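You operate a simulated robot arm through the tools that you are given. There is no shell and no other tool.

The job below is to be done with a simulated two-armed robot. You get a single attempt, and the scene is never put back.

TASK
Take the green checked cloth from the worktop between range and sink and hang it over the oven door handle.

Only the result counts: the job must be done as asked and must still hold three seconds after the hand-in. Knocking over, shifting, dropping, spilling or breaking anything else fails it. Flat cloth is picked up by pressing the open fingertips on it (5 to 10 N) and closing them slowly along it; thin cloth reads only 2 to 8 mm in the jaws.

THE ROBOT
Two 6-joint arms with two-finger grippers on one trunk, on a base that moves. Base frame: it is fixed to the floor where the robot stands at the start and does not move with it; the origin is under the middle of the robot, x ahead of it, y to its left, z up. Readings come in cm, degrees, newtons and seconds.
The left shoulder is at the start at [3, 17.8, 91.3], the right one opposite. With the tool pointing down near the work surface each hand reaches from about 10 to 84 cm from the robot's upright axis, wherever it stands, measured 20 degrees to its own side. Places, roughly: green checked cloth [-180, -50, 90]. Payload 2.54 kg a hand.
The tool frame of a hand sits at the grasp point between the pads (the TCP): z along the fingers, y along the line on which they close. The tips reach 3 cm beyond it. The gripper opens to 11.6 cm; its body begins 9.5 cm behind the TCP.
Orientation is that of the tool frame in the base frame, as a unit quaternion [x, y, z, w]. With the fingers straight down and closing along the base's y, the tool's x points along the base's -x, its y along +y and its z along -z.

THE INTERFACE
- The arms move only by the tool move_arm. It takes "left_series", "right_series" or both (then of equal length, played together; a hand with none holds still); each is one flat list of numbers, 7 for each row, row after row: the turn, a rotation vector about the tool's x, y, z in units of 4 degrees (1.0 is 4 degrees), then the shift along the tool's x, y, z in units of 20 mm (1.0 is 20 mm), then the opening in per cent of the stroke, from 0 (shut) to 100 (fully open). In form: [rx, ry, rz, tx, ty, tz, claw, rx, ry, rz, tx, ty, tz, claw, ...]. A call has 1 to 20 rows; each row shifts and turns the commanded pose from where the row before left it, along the tool's axes as they then stand. A call with a number of a shift or a turn outside -1 to 1 is refused whole. Rows are played at 5 a second. More than 5 cm and 8.6 degrees between two rows, or a gripper value outside its range, and nothing of the call is played. Where a pose cannot be reached the arm comes as near as it can. A force on the tool above 40 N (or 10 N above the force at the start of the call, whichever is more), or a blocked arm, ends the call early, and 0.2 s more pass. Each finger travels about 15.3 cm/s and halts on what it meets, pressing with about 42 N; the grip force reading is that of the motor and also rises with nothing between the fingers. The clock runs only during rows and for 0.2 s after the last one: add rows that do not move to give the fingers time. It gives the time, the measured TCP pose, the force on the tool (base axes), the opening and the grip force at its end, in the units of the frame above (readings bear some noise), with the torque about the TCP (base axes, N m) and any sound that the robot's microphone picked up, and new pictures: "show" is both (left out), scene, wrist or none (wrist: the cameras of the hands that moved).
- Cameras (640 x 400 px; columns grow to the right, rows downward): "scene" is now at [5.19, -0.93, 164.18]; the picture's right is [-0.11, -0.99, 0.00], its down [-0.68, 0.08, -0.72] and it looks along [0.72, -0.08, -0.69] (base axes); focal length 284 px, centre (320, 200). "left" rides on the left gripper at [6.9, 1.5, -12.2] in its tool frame; the picture's right is [-0.21, 0.98, 0.00], its down [-0.83, -0.18, -0.53] and it looks along [-0.52, -0.11, 0.85] (tool axes); focal length 251 px, centre (320, 200). "right" rides on the right gripper at [6.9, -1.5, -12.2] in its tool frame; the picture's right is [0.21, 0.98, 0.00], its down [-0.83, 0.18, -0.53] and it looks along [-0.52, 0.11, 0.85] (tool axes); focal length 251 px, centre (320, 200).
- lift_body(by): moves the trunk up (or, below 0, down) by that many cm; the arms and the scene camera ride with it, the base frame stays. It gives what a move gives, with no picture.
- base_move(legs): drives the robot by 1 to 6 legs, each [ahead, left, turn to the left] in cm, cm and degrees, along the robot's own axes; the way and the turn of a leg run together, so that a leg with both is an arc; at most 150 cm and 180 degrees a leg. The arms and the cameras ride along, it lands a little off, and it stops where it bumps. It gives what a move gives, and a new picture of the scene camera.
- pan_tilt(pan, tilt): turns the head with the scene camera to pan (to the left, within 143 degrees either way) and tilt (down, from -29 to 69), counted from straight ahead of the robot. It gives what a move gives, and a new picture of the scene camera.
- point_at(camera, pixels): for up to 12 pixels [column, row] of the newest picture of that camera ("zoom" is the newest enlarged one), the place [x, y, z] in the base frame of the surface seen there, good to about 0.2 cm. The clock stands still meanwhile.
- close_up(camera, box): a new picture of the part [left, top, right, bottom] of that camera's present view, enlarged. The clock stands still meanwhile.
- close_job(): hands the job in; it is judged then, once.

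Open the grippers and draw the arms clear of the work before you hand the job in, unless the task says otherwise.

The tools are called after "Emit:" as name(argument=value, ...) on one line, values as JSON. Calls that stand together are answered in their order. move_arm: Moves the arms, as the interface text tells. Its arguments: {"type":"object","properties":{"left_series":{"type":"array","items":{"type":"number"}},"right_series":{"type":"array","items":{"type":"number"}},"show":{"type":"string","enum":["both","scene","wrist","none"]}},"required":[]} The other tools are called the same way: lift_body (by) moves the trunk up or down; base_move (legs) drives the base; pan_tilt (pan, tilt) turns the head that bears the scene camera; point_at (camera, pixels) gives the place of the surface under pixels of a picture; close_up (camera, box) takes an enlarged picture of a part of a camera's view; close_job () hands the job in.

At the start:

```text
clock: 0.0
left_position: [54.14, 26.04, 111.93]
left_tcp_rot: [0.0, 1.0, 0.0, 0.0]
left_contact_force: [0.9, -0.4, -0.5]
left_torque: [-0.01, 0.0, 0.0]
left_grip_width: 11.59
left_grip_force: 0.1
right_position: [56.78, -23.29, 110.7]
right_tcp_rot: [0.001, 1.0, 0.0, 0.001]
right_contact_force: [-0.2, -0.3, 0.7]
right_torque: [0.02, -0.01, -0.02]
right_grip_width: 11.63
right_grip_force: 0.0
trunk travel left (down, up): [-12.5, 41.5]
robot x, y, heading: [-0.06, -0.13, -0.2]
head pan, tilt (commanded): [-6.5, 43.6]
```

scene: 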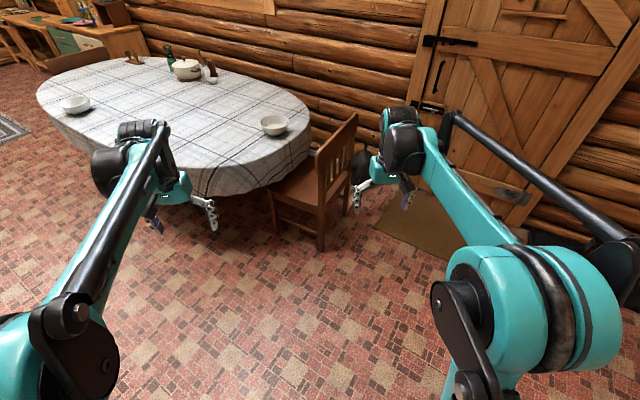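
right: 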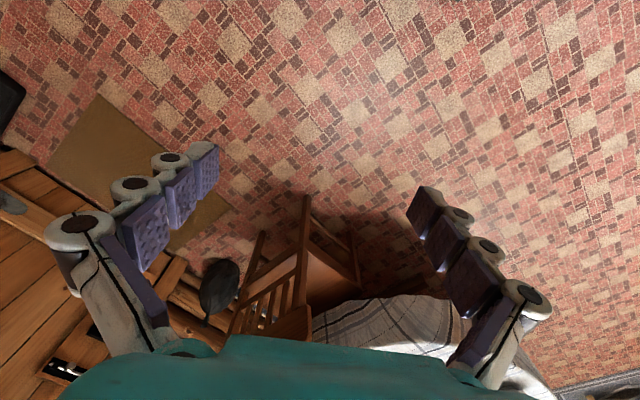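
left: 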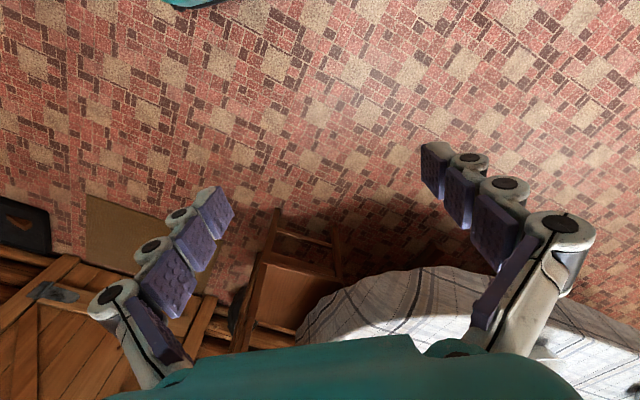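

The scene view shows the table, chair and door ahead of the robot; the cloth lies behind. I turn the head to the right-back to look toward the kitchen.

Emit:
pan_tilt(pan=143, tilt=20)

Emit:
pan_tilt(pan=-143, tilt=20)

```text
clock: 2.3
left_position: [54.18, 25.96, 111.92]
left_tcp_rot: [0.0, 1.0, 0.0, 0.0]
left_contact_force: [0.3, -0.6, 0.2]
left_torque: [0.02, -0.02, -0.01]
left_grip_width: 11.61
left_grip_force: 0.0
right_position: [56.54, -23.21, 110.71]
right_tcp_rot: [0.0, 1.0, 0.0, 0.0]
right_contact_force: [-0.5, 0.4, -0.8]
right_torque: [0.01, -0.01, 0.02]
right_grip_width: 11.61
right_grip_force: 0.1
trunk travel left (down, up): [-12.5, 41.5]
robot x, y, heading: [0.26, 0.18, -0.1]
head pan, tilt (commanded): [143.0, 20.0]
```

scene: 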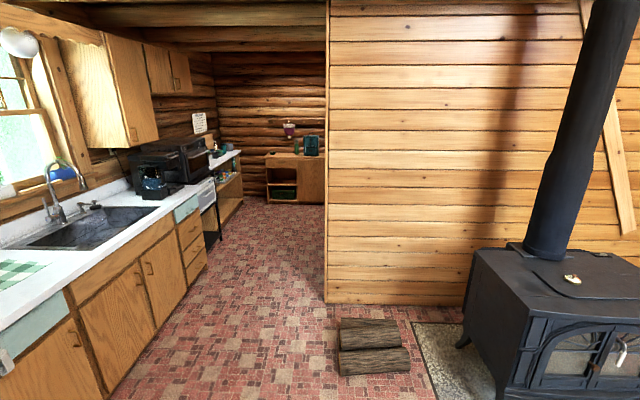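

```text
clock: 6.3
left_position: [54.06, 26.2, 111.94]
left_tcp_rot: [0.0, 1.0, 0.0, 0.0]
left_contact_force: [-0.1, 0.0, 0.3]
left_torque: [0.0, 0.0, -0.03]
left_grip_width: 11.58
left_grip_force: 0.1
right_position: [56.73, -23.36, 110.79]
right_tcp_rot: [0.001, 1.0, -0.001, 0.0]
right_contact_force: [-0.2, 0.4, 0.4]
right_torque: [0.05, -0.01, 0.02]
right_grip_width: 11.59
right_grip_force: 0.2
trunk travel left (down, up): [-12.5, 41.5]
robot x, y, heading: [-0.16, -0.04, 0.1]
head pan, tilt (commanded): [-143.0, 20.0]
```

scene: 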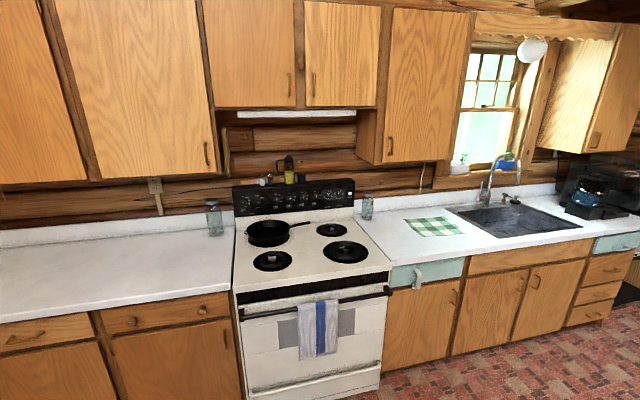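

The picture shows the range with a handle bar (240,317)-(390,292), a white-blue towel already on it at (318,325), and the green checked cloth at (432,227). I measure these places.

Emit:
point_at(camera="scene", pixels=[[404, 221], [443, 218], [463, 233], [416, 236], [432, 227], [245, 318], [275, 311], [300, 307], [337, 299], [365, 296], [388, 292], [318, 330]])

Emit:
close_up(camera="scene", box=[220, 250, 420, 375])

Emit:
close_up(camera="scene", box=[380, 190, 500, 265])

```text
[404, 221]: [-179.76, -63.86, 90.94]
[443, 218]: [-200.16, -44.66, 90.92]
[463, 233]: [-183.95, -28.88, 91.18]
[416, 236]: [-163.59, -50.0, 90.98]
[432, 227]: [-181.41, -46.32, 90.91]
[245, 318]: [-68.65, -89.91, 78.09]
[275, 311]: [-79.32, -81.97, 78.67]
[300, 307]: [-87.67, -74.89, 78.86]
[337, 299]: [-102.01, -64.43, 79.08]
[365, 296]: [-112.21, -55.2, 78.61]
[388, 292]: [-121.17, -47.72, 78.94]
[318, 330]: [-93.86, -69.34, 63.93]
```

```text
3.20 times, centred on (320, 312) of scene
```

zoom: 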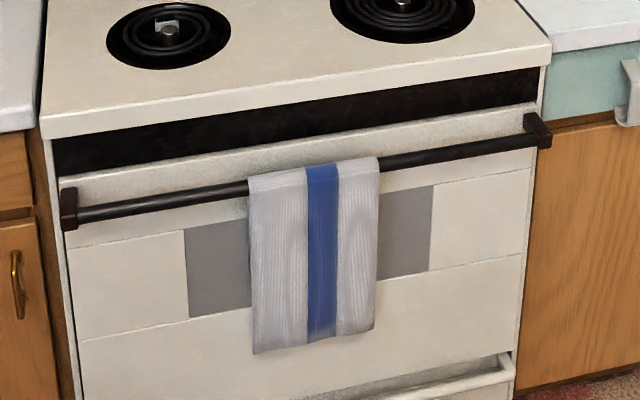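

```text
5.33 times, centred on (440, 228) of scene
```

zoom: 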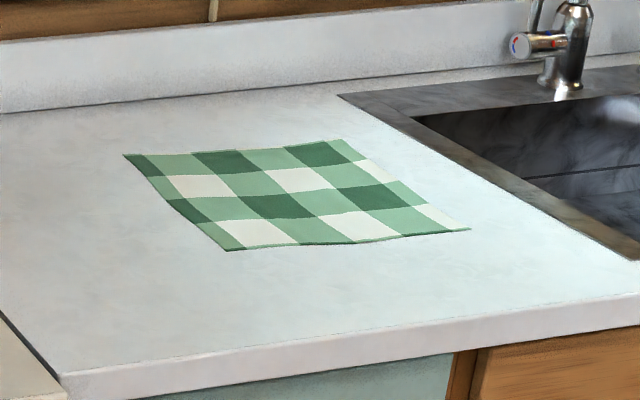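

The cloth's corners measure about [-180,-64], [-200,-45], [-184,-29], [-164,-50] at z 91, and the bar runs from [-69,-90] to [-121,-48] at z 79 with the towel in its middle. I turn the robot to face the range front (heading about -129°) and keep the arms as they are, since nothing stands within their sweep.

Emit:
base_move(legs=[[0, 0, -128.8]])

Emit:
pan_tilt(pan=-20, tilt=30)

```text
clock: 12.0
left_position: [-12.87, -58.63, 111.95]
left_tcp_rot: [0.899, 0.437, 0.0, 0.0]
left_contact_force: [0.6, -0.2, -0.3]
left_torque: [-0.02, -0.02, 0.01]
left_grip_width: 11.59
left_grip_force: 0.0
right_position: [-53.14, -30.19, 110.92]
right_tcp_rot: [0.899, 0.438, 0.0, 0.001]
right_contact_force: [0.3, -0.4, 1.0]
right_torque: [0.0, -0.01, 0.05]
right_grip_width: 11.6
right_grip_force: 0.1
trunk travel left (down, up): [-12.5, 41.5]
robot x, y, heading: [-0.19, 0.02, -128.1]
head pan, tilt (commanded): [-143.0, 20.0]
```

scene: 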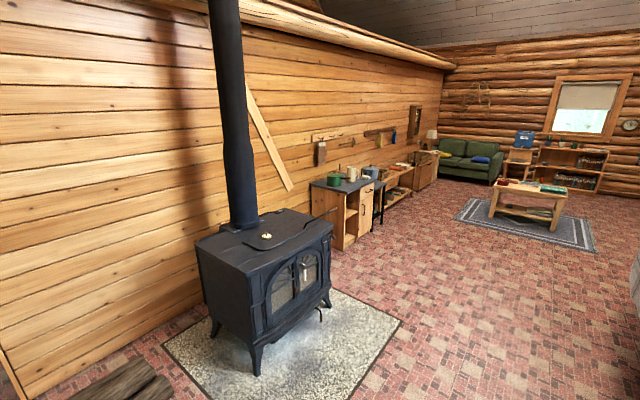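

```text
clock: 14.0
left_position: [-12.95, -58.72, 111.94]
left_tcp_rot: [0.899, 0.438, -0.001, 0.0]
left_contact_force: [0.2, -0.5, -0.2]
left_torque: [0.01, 0.0, -0.01]
left_grip_width: 11.61
left_grip_force: 0.0
right_position: [-53.15, -30.21, 110.75]
right_tcp_rot: [0.899, 0.437, 0.0, 0.0]
right_contact_force: [-1.2, -0.3, 0.4]
right_torque: [0.01, -0.01, -0.01]
right_grip_width: 11.6
right_grip_force: 0.0
trunk travel left (down, up): [-12.5, 41.5]
robot x, y, heading: [-0.0, -0.27, -128.2]
head pan, tilt (commanded): [-20.0, 30.0]
```

scene: 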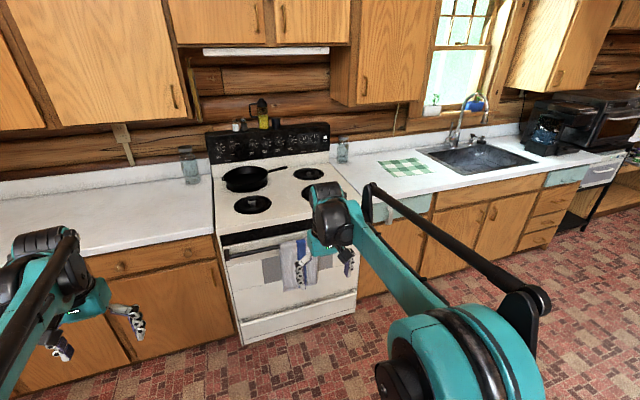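

The robot now faces the range; the counter's front edge is near (470,180) and the base-cabinet fronts near (430,240). I measure the edges and the front to plan the approach.

Emit:
point_at(camera="scene", pixels=[[440, 188], [500, 176], [450, 225], [440, 275], [270, 228], [270, 234], [270, 240], [262, 247], [250, 320], [400, 167], [340, 162], [380, 120]])

Emit:
close_up(camera="scene", box=[200, 200, 360, 300])

```text
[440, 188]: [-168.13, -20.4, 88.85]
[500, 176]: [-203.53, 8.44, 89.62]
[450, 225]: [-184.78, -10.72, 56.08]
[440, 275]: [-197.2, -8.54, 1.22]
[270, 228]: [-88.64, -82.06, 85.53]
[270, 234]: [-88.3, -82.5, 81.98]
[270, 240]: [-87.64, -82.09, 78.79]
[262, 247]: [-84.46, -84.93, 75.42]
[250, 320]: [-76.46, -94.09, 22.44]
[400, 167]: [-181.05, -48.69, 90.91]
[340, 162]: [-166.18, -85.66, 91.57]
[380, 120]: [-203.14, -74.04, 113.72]
```

```text
4.00 times, centred on (280, 250) of scene
```

zoom: 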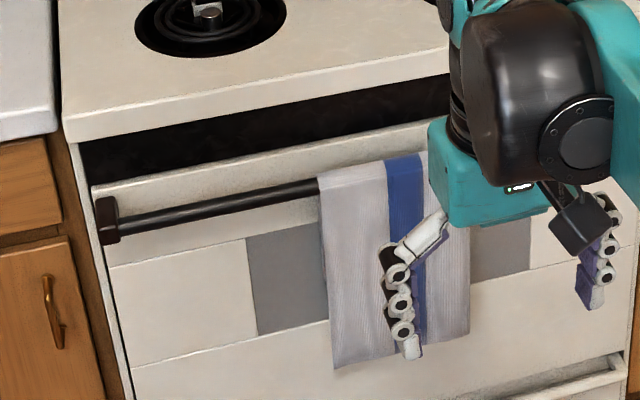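

The zoom shows the cooktop's front lip at about (260,110), dark strip at (260,145), door at (220,260) and bar at (220,205). I measure these for the gap behind the bar.

Emit:
point_at(camera="zoom", pixels=[[260, 80], [260, 98], [260, 115], [260, 140], [260, 165], [220, 195], [220, 200], [220, 205], [220, 210], [220, 225], [107, 215], [220, 178]])

```text
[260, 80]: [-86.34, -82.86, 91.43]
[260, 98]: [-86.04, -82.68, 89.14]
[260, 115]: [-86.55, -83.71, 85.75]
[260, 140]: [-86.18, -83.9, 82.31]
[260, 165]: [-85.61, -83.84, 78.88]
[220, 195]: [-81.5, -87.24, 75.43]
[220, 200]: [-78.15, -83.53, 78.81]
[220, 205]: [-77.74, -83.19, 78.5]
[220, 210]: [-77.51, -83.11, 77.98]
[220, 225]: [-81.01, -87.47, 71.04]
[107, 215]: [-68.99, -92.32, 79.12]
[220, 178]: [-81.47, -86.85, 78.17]
```

The bar's centre sits about 5 cm in front of the door, with a ~4 cm gap behind it, so the cloth can be let down behind the bar. I look straight down to see how far the base sticks out ahead.

Emit:
pan_tilt(pan=0, tilt=69)

```text
clock: 15.1
left_position: [-12.92, -58.71, 111.93]
left_tcp_rot: [0.899, 0.437, -0.001, 0.0]
left_contact_force: [0.5, 0.0, 0.1]
left_torque: [-0.01, -0.02, -0.02]
left_grip_width: 11.59
left_grip_force: 0.0
right_position: [-53.15, -30.21, 110.64]
right_tcp_rot: [0.899, 0.438, 0.0, -0.001]
right_contact_force: [0.5, -0.7, 0.0]
right_torque: [-0.03, -0.02, -0.02]
right_grip_width: 11.61
right_grip_force: 0.1
trunk travel left (down, up): [-12.5, 41.5]
robot x, y, heading: [-0.25, 0.2, -128.0]
head pan, tilt (commanded): [0.0, 68.8]
```

scene: 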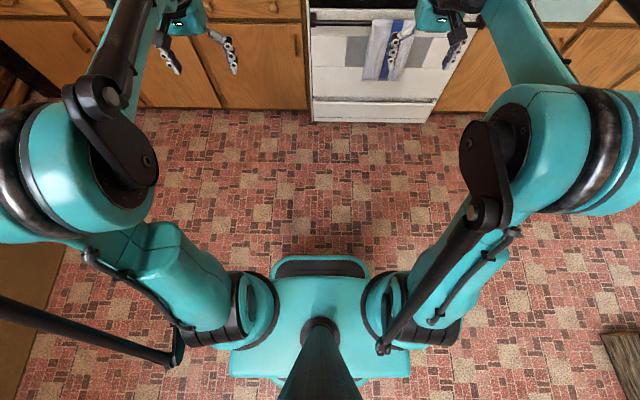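

A rounded front part is seen at (320,265). I measure it to learn the base's front extent.

Emit:
point_at(camera="scene", pixels=[[320, 258], [320, 268], [320, 250], [275, 265], [368, 265], [235, 365], [405, 365], [320, 300], [60, 130], [560, 110], [195, 300], [440, 335]])

```text
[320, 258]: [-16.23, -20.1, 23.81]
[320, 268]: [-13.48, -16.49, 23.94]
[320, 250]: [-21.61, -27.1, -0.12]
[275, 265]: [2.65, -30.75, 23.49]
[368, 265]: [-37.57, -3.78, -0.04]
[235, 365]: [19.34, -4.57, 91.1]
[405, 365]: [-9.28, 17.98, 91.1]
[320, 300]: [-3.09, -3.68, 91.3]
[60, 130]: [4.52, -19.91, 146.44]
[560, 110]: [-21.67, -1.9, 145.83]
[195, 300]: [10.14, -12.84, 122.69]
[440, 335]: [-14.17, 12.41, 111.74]
```

The base reaches only about 26 cm ahead and stays low, so standing about 80 cm out from the start toward the counter is safe. I move right first, then ahead toward the cloth.

Emit:
base_move(legs=[[0, -80, -0.8], [76, 0, 0]])

Emit:
pan_tilt(pan=-10, tilt=50)

```text
clock: 23.1
left_position: [-125.07, -66.97, 111.8]
left_tcp_rot: [0.901, 0.433, 0.0, 0.0]
left_contact_force: [0.9, -0.4, 0.3]
left_torque: [0.04, 0.01, -0.03]
left_grip_width: 11.6
left_grip_force: 0.0
right_position: [-164.86, -38.11, 110.73]
right_tcp_rot: [0.902, 0.431, -0.001, 0.0]
right_contact_force: [0.6, 0.4, -0.7]
right_torque: [0.04, -0.03, 0.05]
right_grip_width: 11.58
right_grip_force: 0.0
trunk travel left (down, up): [-12.5, 41.5]
robot x, y, heading: [-111.79, -8.41, -128.9]
head pan, tilt (commanded): [0.0, 68.8]
```

scene: 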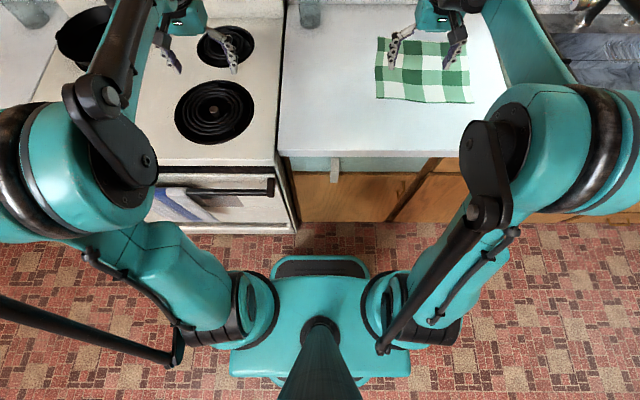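

```text
clock: 23.9
left_position: [-124.95, -67.09, 111.84]
left_tcp_rot: [0.902, 0.432, 0.0, 0.0]
left_contact_force: [0.5, -0.1, 0.1]
left_torque: [0.01, -0.01, -0.01]
left_grip_width: 11.58
left_grip_force: 0.0
right_position: [-164.87, -37.96, 110.69]
right_tcp_rot: [0.902, 0.432, 0.001, 0.001]
right_contact_force: [0.3, 0.6, -0.5]
right_torque: [0.02, -0.03, 0.03]
right_grip_width: 11.59
right_grip_force: 0.0
trunk travel left (down, up): [-12.5, 41.5]
robot x, y, heading: [-111.13, -8.47, -128.8]
head pan, tilt (commanded): [-10.0, 50.0]
```

scene: 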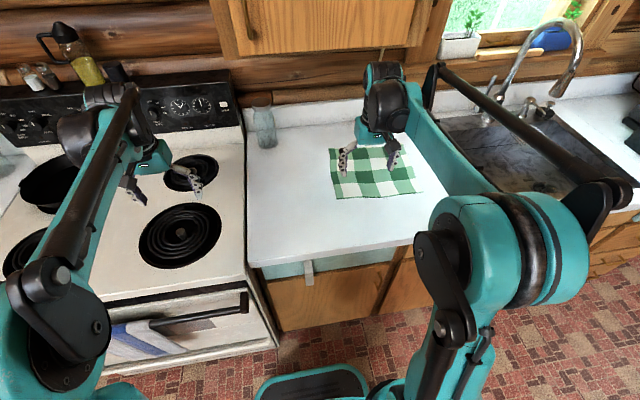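

The cloth is now right under the right hand, with visible corners at (330,150), (337,200), (423,192) and (405,150). I measure the cloth and the nearby jar and cabinet.

Emit:
point_at(camera="scene", pixels=[[331, 151], [333, 170], [337, 197], [380, 196], [421, 191], [412, 172], [350, 178], [264, 140], [300, 48], [400, 170], [245, 270], [390, 45]])

Emit:
close_up(camera="scene", box=[300, 120, 460, 220])

Emit:
close_up(camera="right", box=[0, 0, 640, 400])

```text
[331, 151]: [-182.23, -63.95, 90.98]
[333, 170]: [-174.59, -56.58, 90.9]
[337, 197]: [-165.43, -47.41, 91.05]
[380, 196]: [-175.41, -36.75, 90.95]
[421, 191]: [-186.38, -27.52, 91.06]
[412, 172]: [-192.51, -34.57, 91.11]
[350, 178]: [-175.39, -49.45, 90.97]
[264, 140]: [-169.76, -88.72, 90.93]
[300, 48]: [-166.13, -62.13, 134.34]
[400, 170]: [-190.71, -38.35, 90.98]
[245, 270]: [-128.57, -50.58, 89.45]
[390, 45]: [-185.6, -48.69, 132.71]
```

```text
4.00 times, centred on (380, 170) of scene
```

zoom: 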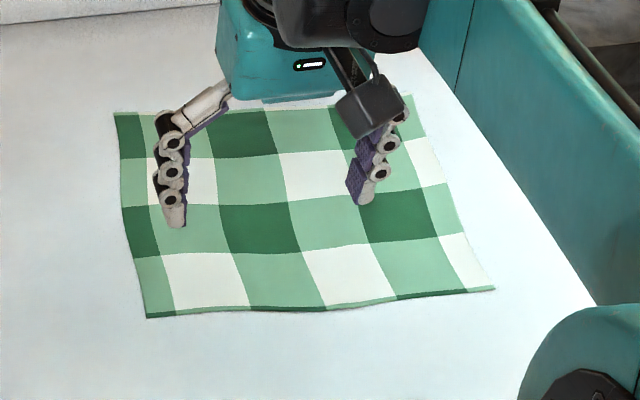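

```text
1.00 times, centred on (320, 200) of right (not enlarged: the box is as wide or as high as the picture)
```

zoom: 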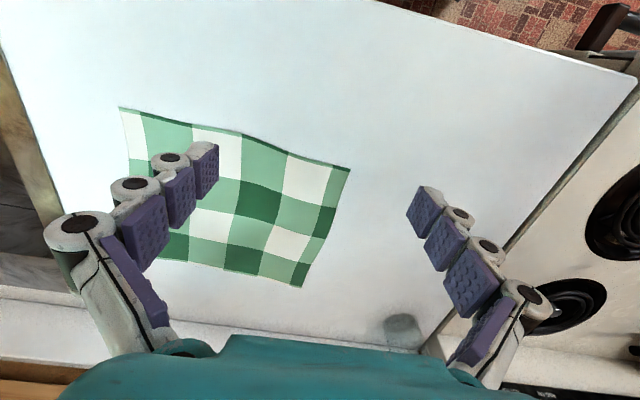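

The cloth's left edge runs from [-182,-64] to [-165,-47] at z 91, and the upper cabinet's lower edge is at z 134. I go 6 cm closer for a comfortable reach.

Emit:
base_move(legs=[[6, 0, 0]])

```text
clock: 24.9
left_position: [-128.73, -71.7, 111.86]
left_tcp_rot: [0.902, 0.433, 0.001, 0.0]
left_contact_force: [0.5, -0.5, -0.6]
left_torque: [0.05, -0.08, 0.0]
left_grip_width: 11.59
left_grip_force: 0.0
right_position: [-168.71, -42.79, 110.67]
right_tcp_rot: [0.902, 0.432, 0.0, -0.001]
right_contact_force: [-0.5, 0.3, -0.8]
right_torque: [0.07, -0.05, 0.01]
right_grip_width: 11.6
right_grip_force: 0.1
trunk travel left (down, up): [-12.5, 41.5]
robot x, y, heading: [-114.79, -13.24, -128.8]
head pan, tilt (commanded): [-10.0, 50.0]
```

scene: 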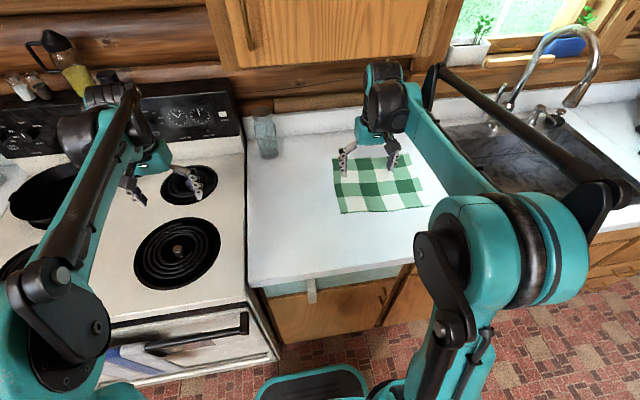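

The right hand hangs at [-169,-43,111] over the cloth. I turn it about the vertical by 80° now (tool x toward robot's left) while narrowing the fingers to 45%.

Emit:
move_arm(right_series=[0, 0, 1, 0, 0, 0, 45, 0, 0, 1, 0, 0, 0, 45, 0, 0, 1, 0, 0, 0, 45, 0, 0, 1, 0, 0, 0, 45, 0, 0, 1, 0, 0, 0, 45, 0, 0, 1, 0, 0, 0, 45, 0, 0, 1, 0, 0, 0, 45, 0, 0, 1, 0, 0, 0, 45, 0, 0, 1, 0, 0, 0, 45, 0, 0, 1, 0, 0, 0, 45, 0, 0, 1, 0, 0, 0, 45, 0, 0, 1, 0, 0, 0, 45, 0, 0, 1, 0, 0, 0, 45, 0, 0, 1, 0, 0, 0, 45, 0, 0, 1, 0, 0, 0, 45, 0, 0, 1, 0, 0, 0, 45, 0, 0, 1, 0, 0, 0, 45, 0, 0, 1, 0, 0, 0, 45, 0, 0, 1, 0, 0, 0, 45, 0, 0, 1, 0, 0, 0, 45])

```text
clock: 29.1
left_position: [-128.59, -71.58, 112.03]
left_tcp_rot: [0.902, 0.432, 0.0, 0.0]
left_contact_force: [-0.2, 0.1, 0.9]
left_torque: [0.0, 0.0, 0.01]
left_grip_width: 11.59
left_grip_force: 0.0
right_position: [-168.58, -42.67, 110.87]
right_tcp_rot: [0.968, -0.25, 0.0, 0.0]
right_contact_force: [-0.5, 0.4, -0.3]
right_torque: [0.0, -0.03, 0.0]
right_grip_width: 5.23
right_grip_force: 0.0
trunk travel left (down, up): [-12.5, 41.5]
robot x, y, heading: [-114.95, -13.01, -128.9]
head pan, tilt (commanded): [-10.0, 50.0]
```

scene: 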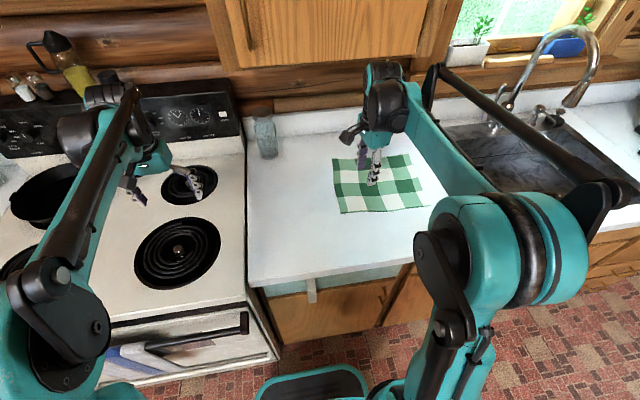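
right: 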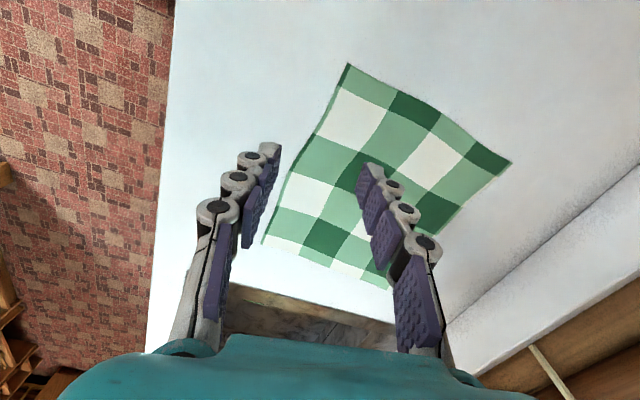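

The fingers now close nearly along the cloth's left edge. I finish the turn (16° more to align with the edge), shift to about 2 cm inside the left edge's middle at [-175.4,-54.1], and come down to tips 3 cm above the cloth.

Emit:
move_arm(right_series=[0, 0, 1, 0, 0, 0, 45, 0, 0, 1, 0, 0, 0, 45, 0, 0, 1, 0, 0, 0, 45, 0, 0, 1, 0, 0, 0, 45, 0, 0, 0, 0.232, 0.92, 0, 45, 0, 0, 0, 0.232, 0.92, 0, 45, 0, 0, 0, 0.232, 0.92, 0, 45, 0, 0, 0, 0.232, 0.92, 0, 45, 0, 0, 0, 0.232, 0.92, 0, 45, 0, 0, 0, 0.232, 0.92, 0, 45, 0, 0, 0, 0.232, 0.92, 0, 45, 0, 0, 0, 0, 0, 0.95, 45, 0, 0, 0, 0, 0, 0.95, 45, 0, 0, 0, 0, 0, 0.95, 45, 0, 0, 0, 0, 0, 0.95, 45, 0, 0, 0, 0, 0, 0.95, 45, 0, 0, 0, 0, 0, 0.95, 45, 0, 0, 0, 0, 0, 0.95, 45, 0, 0, 0, 0, 0, 0, 45])

```text
clock: 33.1
left_position: [-128.57, -71.61, 111.93]
left_tcp_rot: [0.902, 0.432, -0.001, 0.0]
left_contact_force: [-0.7, -0.3, 0.2]
left_torque: [0.0, -0.01, -0.02]
left_grip_width: 11.61
left_grip_force: 0.0
right_position: [-175.4, -53.92, 97.47]
right_tcp_rot: [0.924, -0.381, 0.001, 0.0]
right_contact_force: [-0.5, -0.2, -1.1]
right_torque: [0.0, 0.01, -0.04]
right_grip_width: 5.22
right_grip_force: 0.0
trunk travel left (down, up): [-12.5, 41.5]
robot x, y, heading: [-114.93, -13.12, -128.9]
head pan, tilt (commanded): [-10.0, 50.0]
```

scene: 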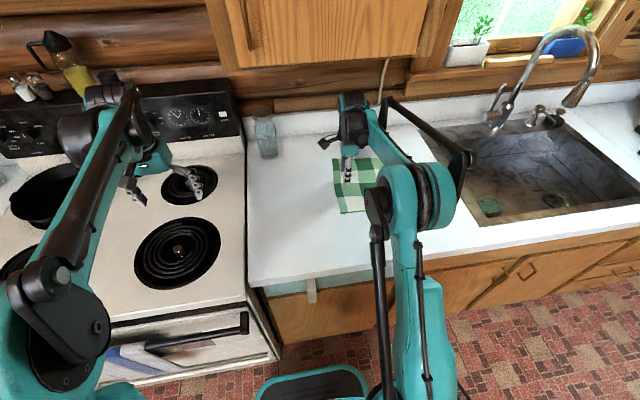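
right: 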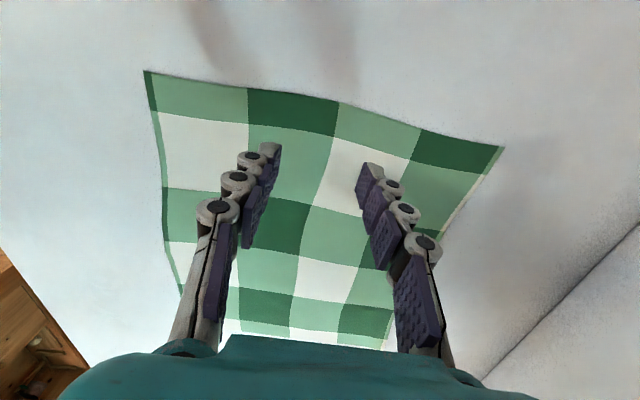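

The tips hover over the cloth at (270,148) and (368,170) in the wrist view, with the edge at about (300,97). I check their distance from the edge.

Emit:
point_at(camera="right", pixels=[[145, 74], [250, 90], [310, 100], [340, 106], [420, 132], [500, 150], [320, 150], [320, 110]])

```text
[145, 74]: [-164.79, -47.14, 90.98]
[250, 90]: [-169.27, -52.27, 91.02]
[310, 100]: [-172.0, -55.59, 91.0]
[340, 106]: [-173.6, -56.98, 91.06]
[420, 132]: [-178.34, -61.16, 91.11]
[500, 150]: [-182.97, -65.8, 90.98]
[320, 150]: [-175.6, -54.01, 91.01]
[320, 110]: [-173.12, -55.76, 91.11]
```

The edge is 3.5 cm from the grasp point; I shift 1.4 cm toward it and descend until the tips nearly touch the cloth.

Emit:
move_arm(right_series=[0, 0, 0, 0.35, 0.15, 0, 45, 0, 0, 0, 0.35, 0.15, 0, 45, 0, 0, 0, 0, 0, 0.5, 45, 0, 0, 0, 0, 0, 0.5, 45, 0, 0, 0, 0, 0, 0.4, 45, 0, 0, 0, 0, 0, 0, 45], show="wrist")

```text
clock: 34.5
left_position: [-128.57, -71.58, 111.86]
left_tcp_rot: [0.902, 0.432, -0.001, 0.0]
left_contact_force: [-0.1, 1.0, 0.3]
left_torque: [0.0, 0.0, -0.02]
left_grip_width: 11.6
left_grip_force: 0.0
right_position: [-174.88, -55.49, 94.7]
right_tcp_rot: [0.924, -0.382, 0.0, 0.0]
right_contact_force: [0.5, -0.7, 0.7]
right_torque: [0.02, -0.02, 0.01]
right_grip_width: 5.22
right_grip_force: 0.1
trunk travel left (down, up): [-12.5, 41.5]
robot x, y, heading: [-114.66, -13.24, -128.7]
head pan, tilt (commanded): [-10.0, 50.0]
```

right: 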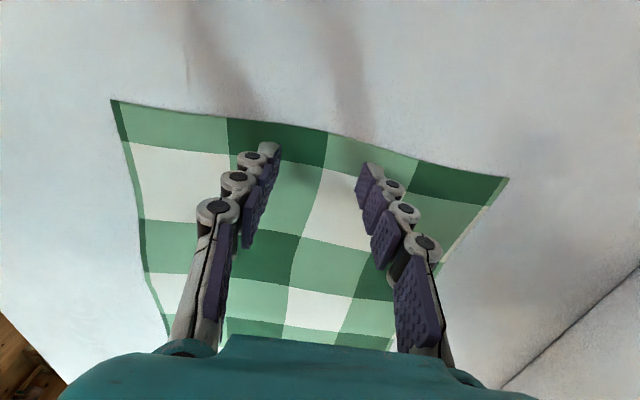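

The tips (270,148) and (368,168) are now just above the cloth, about 2 cm inside the edge. I lower in small steps to make contact.

Emit:
move_arm(right_series=[0, 0, 0, 0, 0, 0.15, 45, 0, 0, 0, 0, 0, 0.1, 45, 0, 0, 0, 0, 0, 0.1, 45, 0, 0, 0, 0, 0, 0, 45], show="wrist")

```text
clock: 35.5
left_position: [-128.55, -71.67, 111.96]
left_tcp_rot: [0.902, 0.432, 0.0, -0.001]
left_contact_force: [-0.6, 0.4, 0.6]
left_torque: [-0.01, 0.03, 0.0]
left_grip_width: 11.58
left_grip_force: 0.1
right_position: [-174.73, -55.44, 93.99]
right_tcp_rot: [0.925, -0.381, 0.0, 0.0]
right_contact_force: [-0.5, -0.8, 3.0]
right_torque: [-0.05, 0.0, -0.01]
right_grip_width: 5.24
right_grip_force: 0.1
trunk travel left (down, up): [-12.5, 41.5]
robot x, y, heading: [-114.82, -13.42, -128.6]
head pan, tilt (commanded): [-10.0, 50.0]
```

right: 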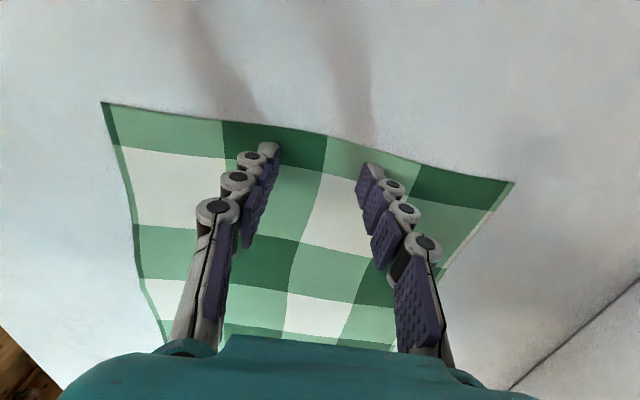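

Force reads 3 N, so contact has begun. I press another ~1.5 mm to reach 5–10 N.

Emit:
move_arm(right_series=[0, 0, 0, 0, 0, 0.05, 45, 0, 0, 0, 0, 0, 0.03, 45, 0, 0, 0, 0, 0, 0, 45], show="none")

```text
clock: 36.3
left_position: [-128.49, -71.47, 112.1]
left_tcp_rot: [0.902, 0.432, 0.0, 0.0]
left_contact_force: [0.2, -0.5, 0.3]
left_torque: [-0.01, 0.0, 0.02]
left_grip_width: 11.6
left_grip_force: 0.1
right_position: [-174.64, -55.24, 94.04]
right_tcp_rot: [0.925, -0.381, 0.0, 0.001]
right_contact_force: [-1.3, -0.1, 15.7]
right_torque: [-0.22, 0.21, -0.04]
right_grip_width: 5.25
right_grip_force: 0.3
trunk travel left (down, up): [-12.5, 41.5]
robot x, y, heading: [-114.85, -12.93, -128.8]
head pan, tilt (commanded): [-10.0, 50.0]
```

15.7 N is above the range, so I back off by about 1 mm.

Emit:
move_arm(right_series=[0, 0, 0, 0, 0, -0.045, 45, 0, 0, 0, 0, 0, 0, 45], show="none")

```text
clock: 36.9
left_position: [-128.41, -71.47, 111.94]
left_tcp_rot: [0.902, 0.431, 0.0, 0.001]
left_contact_force: [-0.3, -0.3, 1.0]
left_torque: [0.0, -0.02, 0.01]
left_grip_width: 11.59
left_grip_force: 0.0
right_position: [-174.73, -55.39, 93.83]
right_tcp_rot: [0.924, -0.382, 0.0, 0.0]
right_contact_force: [-0.6, 0.2, 6.2]
right_torque: [0.0, 0.01, -0.03]
right_grip_width: 5.31
right_grip_force: 0.1
trunk travel left (down, up): [-12.5, 41.5]
robot x, y, heading: [-114.9, -13.17, -128.7]
head pan, tilt (commanded): [-10.0, 50.0]
```

Force is 6.2 N, within the range. I now close slowly, first to about 20%, and check that the cloth buckles between the tips.

Emit:
move_arm(right_series=[0, 0, 0, 0, 0, 0, 42, 0, 0, 0, 0, 0, 0, 39, 0, 0, 0, 0, 0, 0, 36, 0, 0, 0, 0, 0, 0, 33, 0, 0, 0, 0, 0, 0, 30, 0, 0, 0, 0, 0, 0, 27, 0, 0, 0, 0, 0, 0, 24, 0, 0, 0, 0, 0, 0, 21], show="wrist")

```text
clock: 38.7
left_position: [-128.47, -71.52, 111.93]
left_tcp_rot: [0.902, 0.432, 0.0, -0.001]
left_contact_force: [0.3, -0.5, -0.1]
left_torque: [0.0, -0.03, 0.01]
left_grip_width: 11.58
left_grip_force: 0.2
right_position: [-174.69, -55.39, 94.08]
right_tcp_rot: [0.924, -0.381, 0.0, 0.0]
right_contact_force: [0.4, 0.0, 6.6]
right_torque: [0.0, -0.04, -0.01]
right_grip_width: 2.38
right_grip_force: 0.0
trunk travel left (down, up): [-12.5, 41.5]
robot x, y, heading: [-115.62, -12.63, -129.0]
head pan, tilt (commanded): [-10.0, 50.0]
```

right: 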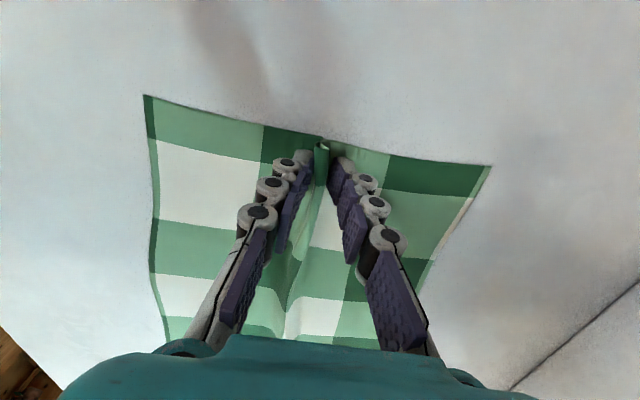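

The cloth buckles up into a ridge between the tips at (320,165); force stays 6.6 N. I keep closing slowly to shut and hold.

Emit:
move_arm(right_series=[0, 0, 0, 0, 0, 0, 18, 0, 0, 0, 0, 0, 0, 15, 0, 0, 0, 0, 0, 0, 12, 0, 0, 0, 0, 0, 0, 9, 0, 0, 0, 0, 0, 0, 6, 0, 0, 0, 0, 0, 0, 3, 0, 0, 0, 0, 0, 0, 0, 0, 0, 0, 0, 0, 0, 0, 0, 0, 0, 0, 0, 0, 0], show="wrist")

```text
clock: 40.7
left_position: [-128.49, -71.56, 111.94]
left_tcp_rot: [0.902, 0.431, 0.0, 0.0]
left_contact_force: [-0.1, -0.7, -0.8]
left_torque: [-0.02, 0.04, -0.02]
left_grip_width: 11.62
left_grip_force: 0.0
right_position: [-174.69, -55.47, 93.94]
right_tcp_rot: [0.924, -0.381, -0.001, 0.0]
right_contact_force: [-0.8, 0.7, 1.0]
right_torque: [0.14, -0.12, -0.01]
right_grip_width: 0.05
right_grip_force: 25.6
trunk travel left (down, up): [-12.5, 41.5]
robot x, y, heading: [-115.18, -12.9, -129.0]
head pan, tilt (commanded): [-10.0, 50.0]
```

right: 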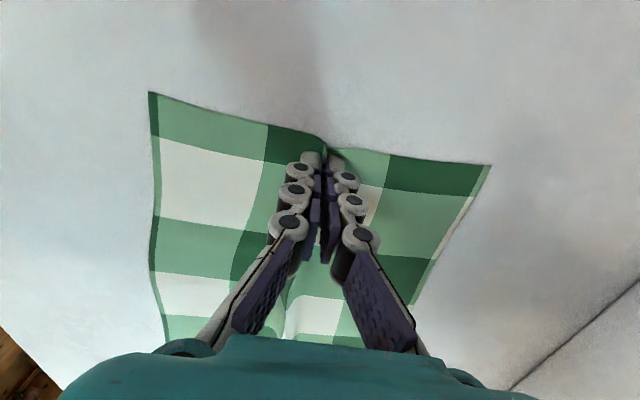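

The opening reads 0.05 cm, less than the 2–8 mm expected, so the fold may have slipped out. I lift by 2 cm to see whether the cloth comes along.

Emit:
move_arm(right_series=[0, 0, 0, 0, 0, -0.5, 0, 0, 0, 0, 0, 0, -0.5, 0, 0, 0, 0, 0, 0, 0, 0], show="both")

```text
clock: 41.5
left_position: [-128.48, -71.55, 111.94]
left_tcp_rot: [0.902, 0.432, 0.0, 0.0]
left_contact_force: [0.3, -0.9, -0.3]
left_torque: [-0.02, 0.01, 0.02]
left_grip_width: 11.61
left_grip_force: 0.1
right_position: [-174.76, -55.37, 95.9]
right_tcp_rot: [0.925, -0.38, 0.0, 0.0]
right_contact_force: [-0.3, -0.2, -1.5]
right_torque: [-0.01, 0.01, -0.05]
right_grip_width: 0.22
right_grip_force: 28.5
trunk travel left (down, up): [-12.5, 41.5]
robot x, y, heading: [-114.82, -12.95, -129.1]
head pan, tilt (commanded): [-10.0, 50.0]
```

scene: 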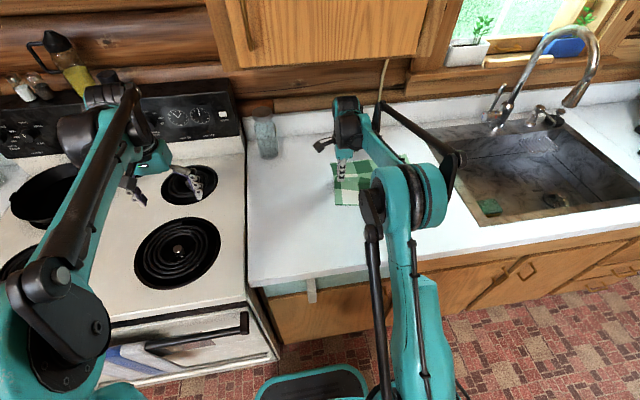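
right: 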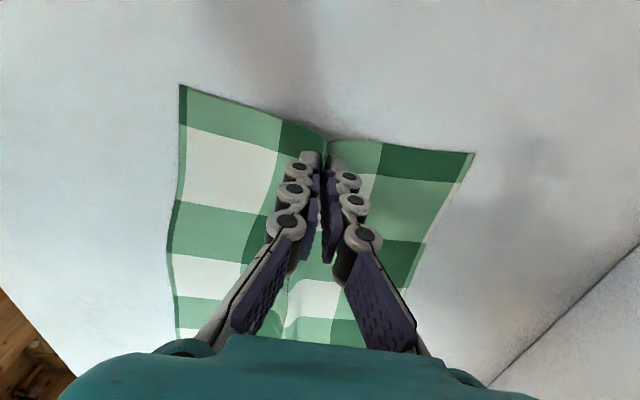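

The cloth corners moved in to (182,88) and (473,155) and the opening reads 2.2 mm, so the cloth is held. I lift further, 10 cm.

Emit:
move_arm(right_series=[0, 0, 0, 0, 0, -0.5, 0, 0, 0, 0, 0, 0, -0.5, 0, 0, 0, 0, 0, 0, -0.5, 0, 0, 0, 0, 0, 0, -0.5, 0, 0, 0, 0, 0, 0, -0.5, 0, 0, 0, 0, 0, 0, -0.5, 0, 0, 0, 0, 0, 0, -0.5, 0, 0, 0, 0, 0, 0, -0.5, 0, 0, 0, 0, 0, 0, -0.5, 0, 0, 0, 0, 0, 0, -0.5, 0, 0, 0, 0, 0, 0, 0, 0], show="both")

```text
clock: 43.9
left_position: [-128.72, -71.53, 111.75]
left_tcp_rot: [0.902, 0.432, 0.002, 0.001]
left_contact_force: [-0.4, 0.4, 0.4]
left_torque: [0.0, -0.01, 0.01]
left_grip_width: 11.63
left_grip_force: 0.1
right_position: [-174.78, -55.5, 104.35]
right_tcp_rot: [0.925, -0.379, 0.0, -0.001]
right_contact_force: [-0.4, 0.7, -3.0]
right_torque: [0.0, -0.01, 0.03]
right_grip_width: 0.56
right_grip_force: 37.6
trunk travel left (down, up): [-12.5, 41.5]
robot x, y, heading: [-115.1, -13.1, -128.5]
head pan, tilt (commanded): [-10.0, 50.0]
```

scene: 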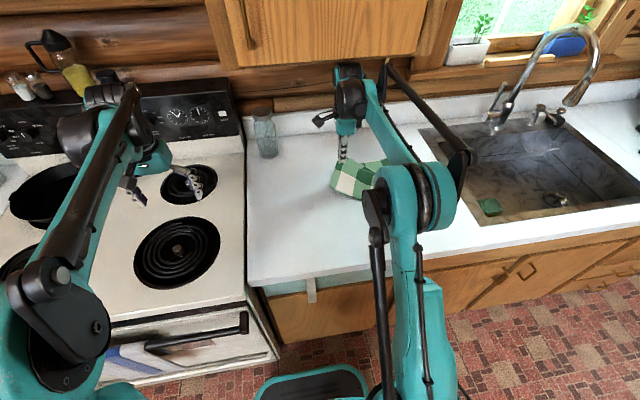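
right: 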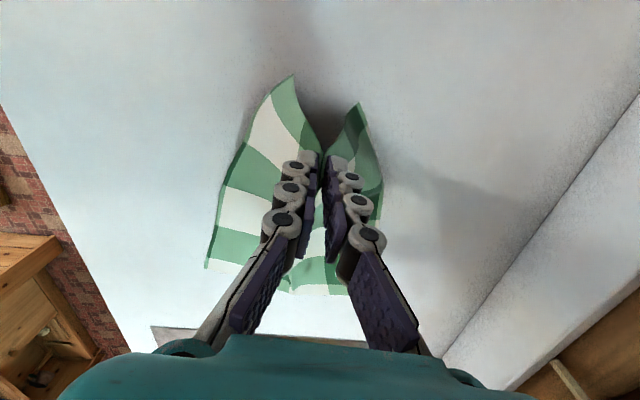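

The cloth hangs from the tips (grip 5.6 mm). I draw the hand back from the upper cabinet toward the robot by 20 cm before raising it further.

Emit:
move_arm(right_series=[0, 0, 0, -0.1, -0.8, 0, 0, 0, 0, 0, -0.1, -0.9, 0, 0, 0, 0, 0, -0.1, -0.9, 0, 0, 0, 0, 0, -0.1, -0.9, 0, 0, 0, 0, 0, -0.1, -0.9, 0, 0, 0, 0, 0, -0.1, -0.9, -0.4, 0, 0, 0, 0, -0.1, -0.9, -0.4, 0, 0, 0, 0, -0.1, -0.9, -0.4, 0, 0, 0, 0, -0.1, -0.9, -0.4, 0, 0, 0, 0, -0.1, -0.9, -0.4, 0, 0, 0, 0, 0, 0, -0.8, 0, 0, 0, 0, 0, 0, -0.8, 0, 0, 0, 0, 0, 0, 0, 0], show="both")

```text
clock: 46.7
left_position: [-128.62, -71.64, 111.91]
left_tcp_rot: [0.902, 0.432, 0.0, 0.0]
left_contact_force: [0.3, 0.5, -0.6]
left_torque: [0.0, -0.01, -0.02]
left_grip_width: 11.62
left_grip_force: 0.0
right_position: [-163.75, -41.32, 113.01]
right_tcp_rot: [0.924, -0.382, 0.0, 0.001]
right_contact_force: [-0.5, 0.0, 2.9]
right_torque: [-0.07, 0.0, -0.01]
right_grip_width: 0.14
right_grip_force: 34.5
trunk travel left (down, up): [-12.5, 41.5]
robot x, y, heading: [-115.08, -13.14, -128.8]
head pan, tilt (commanded): [-10.0, 50.0]
```

scene: 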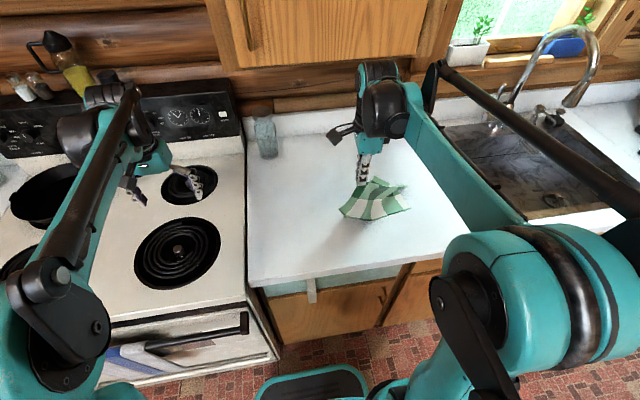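
right: 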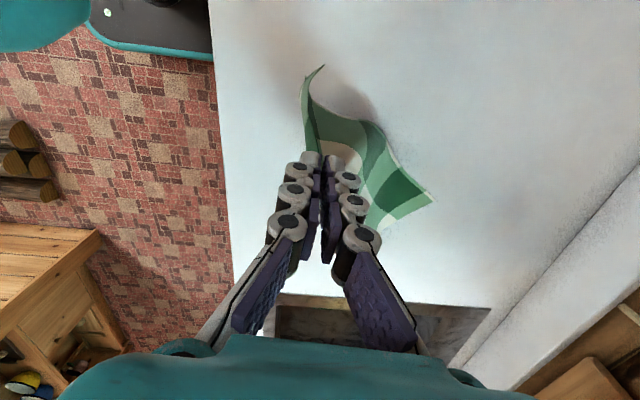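

The grip reading dropped to 1.4 mm; I zoom in to see if the cloth is still held at the tips.

Emit:
close_up(camera="scene", box=[310, 130, 470, 230])

Emit:
close_up(camera="right", box=[240, 50, 480, 260])

```text
4.00 times, centred on (390, 180) of scene
```

zoom: 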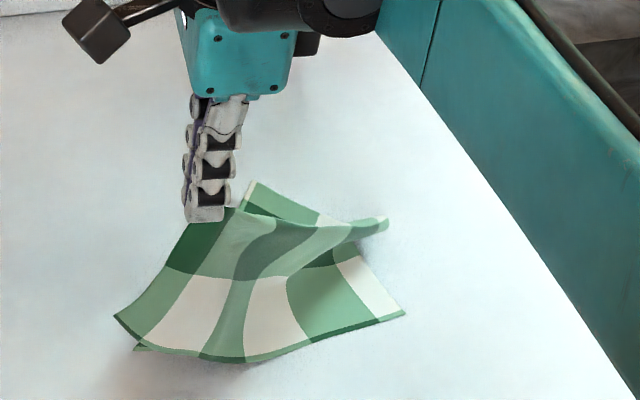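

```text
1.90 times, centred on (360, 155) of right
```

zoom: 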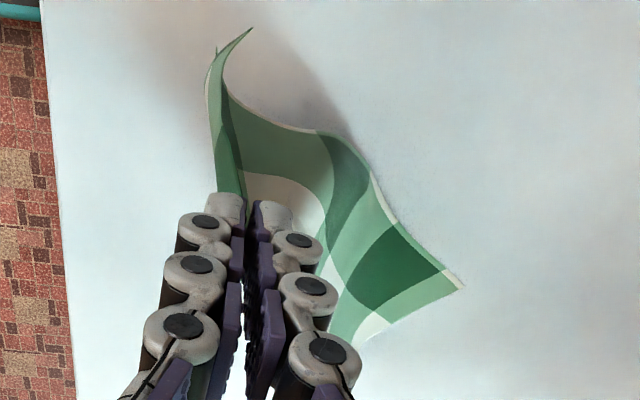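

I measure the height of several cloth points to tell whether it hangs or has fallen.

Emit:
point_at(camera="scene", pixels=[[372, 178], [365, 187], [371, 192], [362, 200], [345, 208], [366, 217], [405, 208], [402, 190], [385, 202]])

```text
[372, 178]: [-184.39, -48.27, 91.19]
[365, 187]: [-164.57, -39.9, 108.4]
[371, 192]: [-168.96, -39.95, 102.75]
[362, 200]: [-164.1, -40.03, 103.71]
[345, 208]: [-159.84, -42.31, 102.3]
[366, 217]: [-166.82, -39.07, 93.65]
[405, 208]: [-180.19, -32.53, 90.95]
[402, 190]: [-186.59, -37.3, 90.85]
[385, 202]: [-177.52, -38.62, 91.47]
```

The cloth still hangs from the tips (z 108 just below them, 102 at its near corner) and trails on the counter. I hold still briefly and re-read the grip.

Emit:
move_arm(right_series=[0, 0, 0, 0, 0, 0, 0, 0, 0, 0, 0, 0, 0, 0, 0, 0, 0, 0, 0, 0, 0], show="wrist")

Emit:
close_up(camera="scene", box=[310, 130, 470, 230])

```text
clock: 47.5
left_position: [-128.58, -71.62, 111.85]
left_tcp_rot: [0.902, 0.432, 0.001, -0.001]
left_contact_force: [0.0, 0.4, -0.6]
left_torque: [0.01, -0.02, 0.01]
left_grip_width: 11.61
left_grip_force: 0.1
right_position: [-163.71, -41.25, 113.12]
right_tcp_rot: [0.924, -0.381, 0.0, 0.0]
right_contact_force: [-0.8, -0.7, 0.7]
right_torque: [0.0, -0.01, 0.0]
right_grip_width: 0.15
right_grip_force: 33.8
trunk travel left (down, up): [-12.5, 41.5]
robot x, y, heading: [-115.04, -12.7, -128.7]
head pan, tilt (commanded): [-10.0, 50.0]
```

right: 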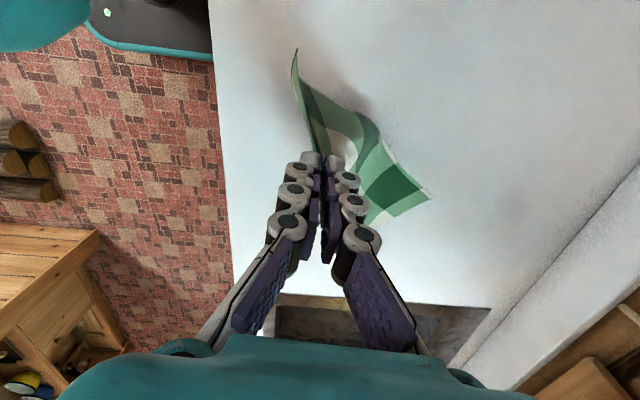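

```text
4.00 times, centred on (390, 180) of scene
```

zoom: 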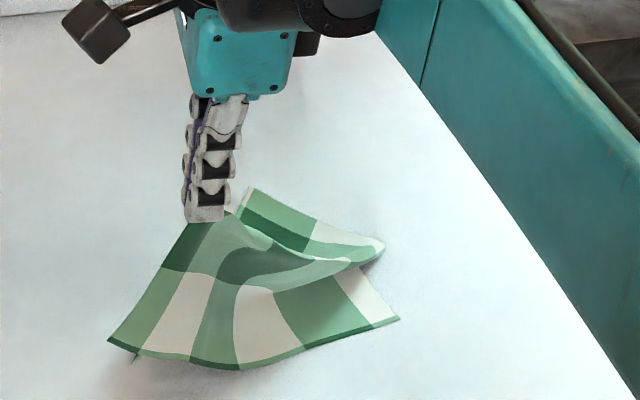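

I zoom on the fingertips to judge how much cloth sits between the pads.

Emit:
close_up(camera="right", box=[280, 120, 380, 200])

Emit:
close_up(camera="scene", box=[340, 150, 404, 190])

```text
5.00 times, centred on (330, 160) of right
```

zoom: 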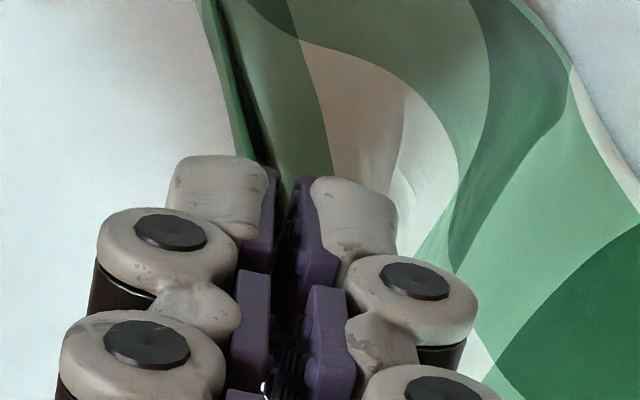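

```text
10.00 times, centred on (372, 170) of scene
```

zoom: 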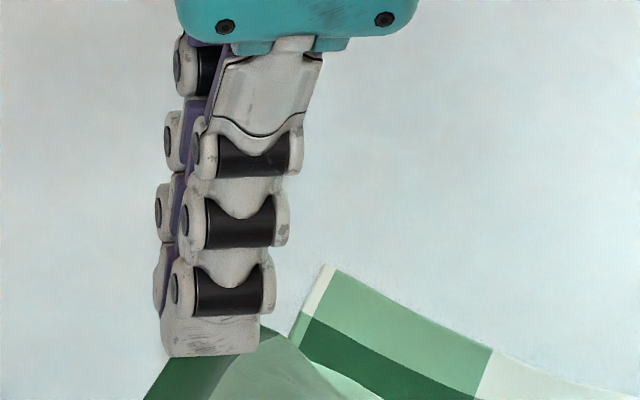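

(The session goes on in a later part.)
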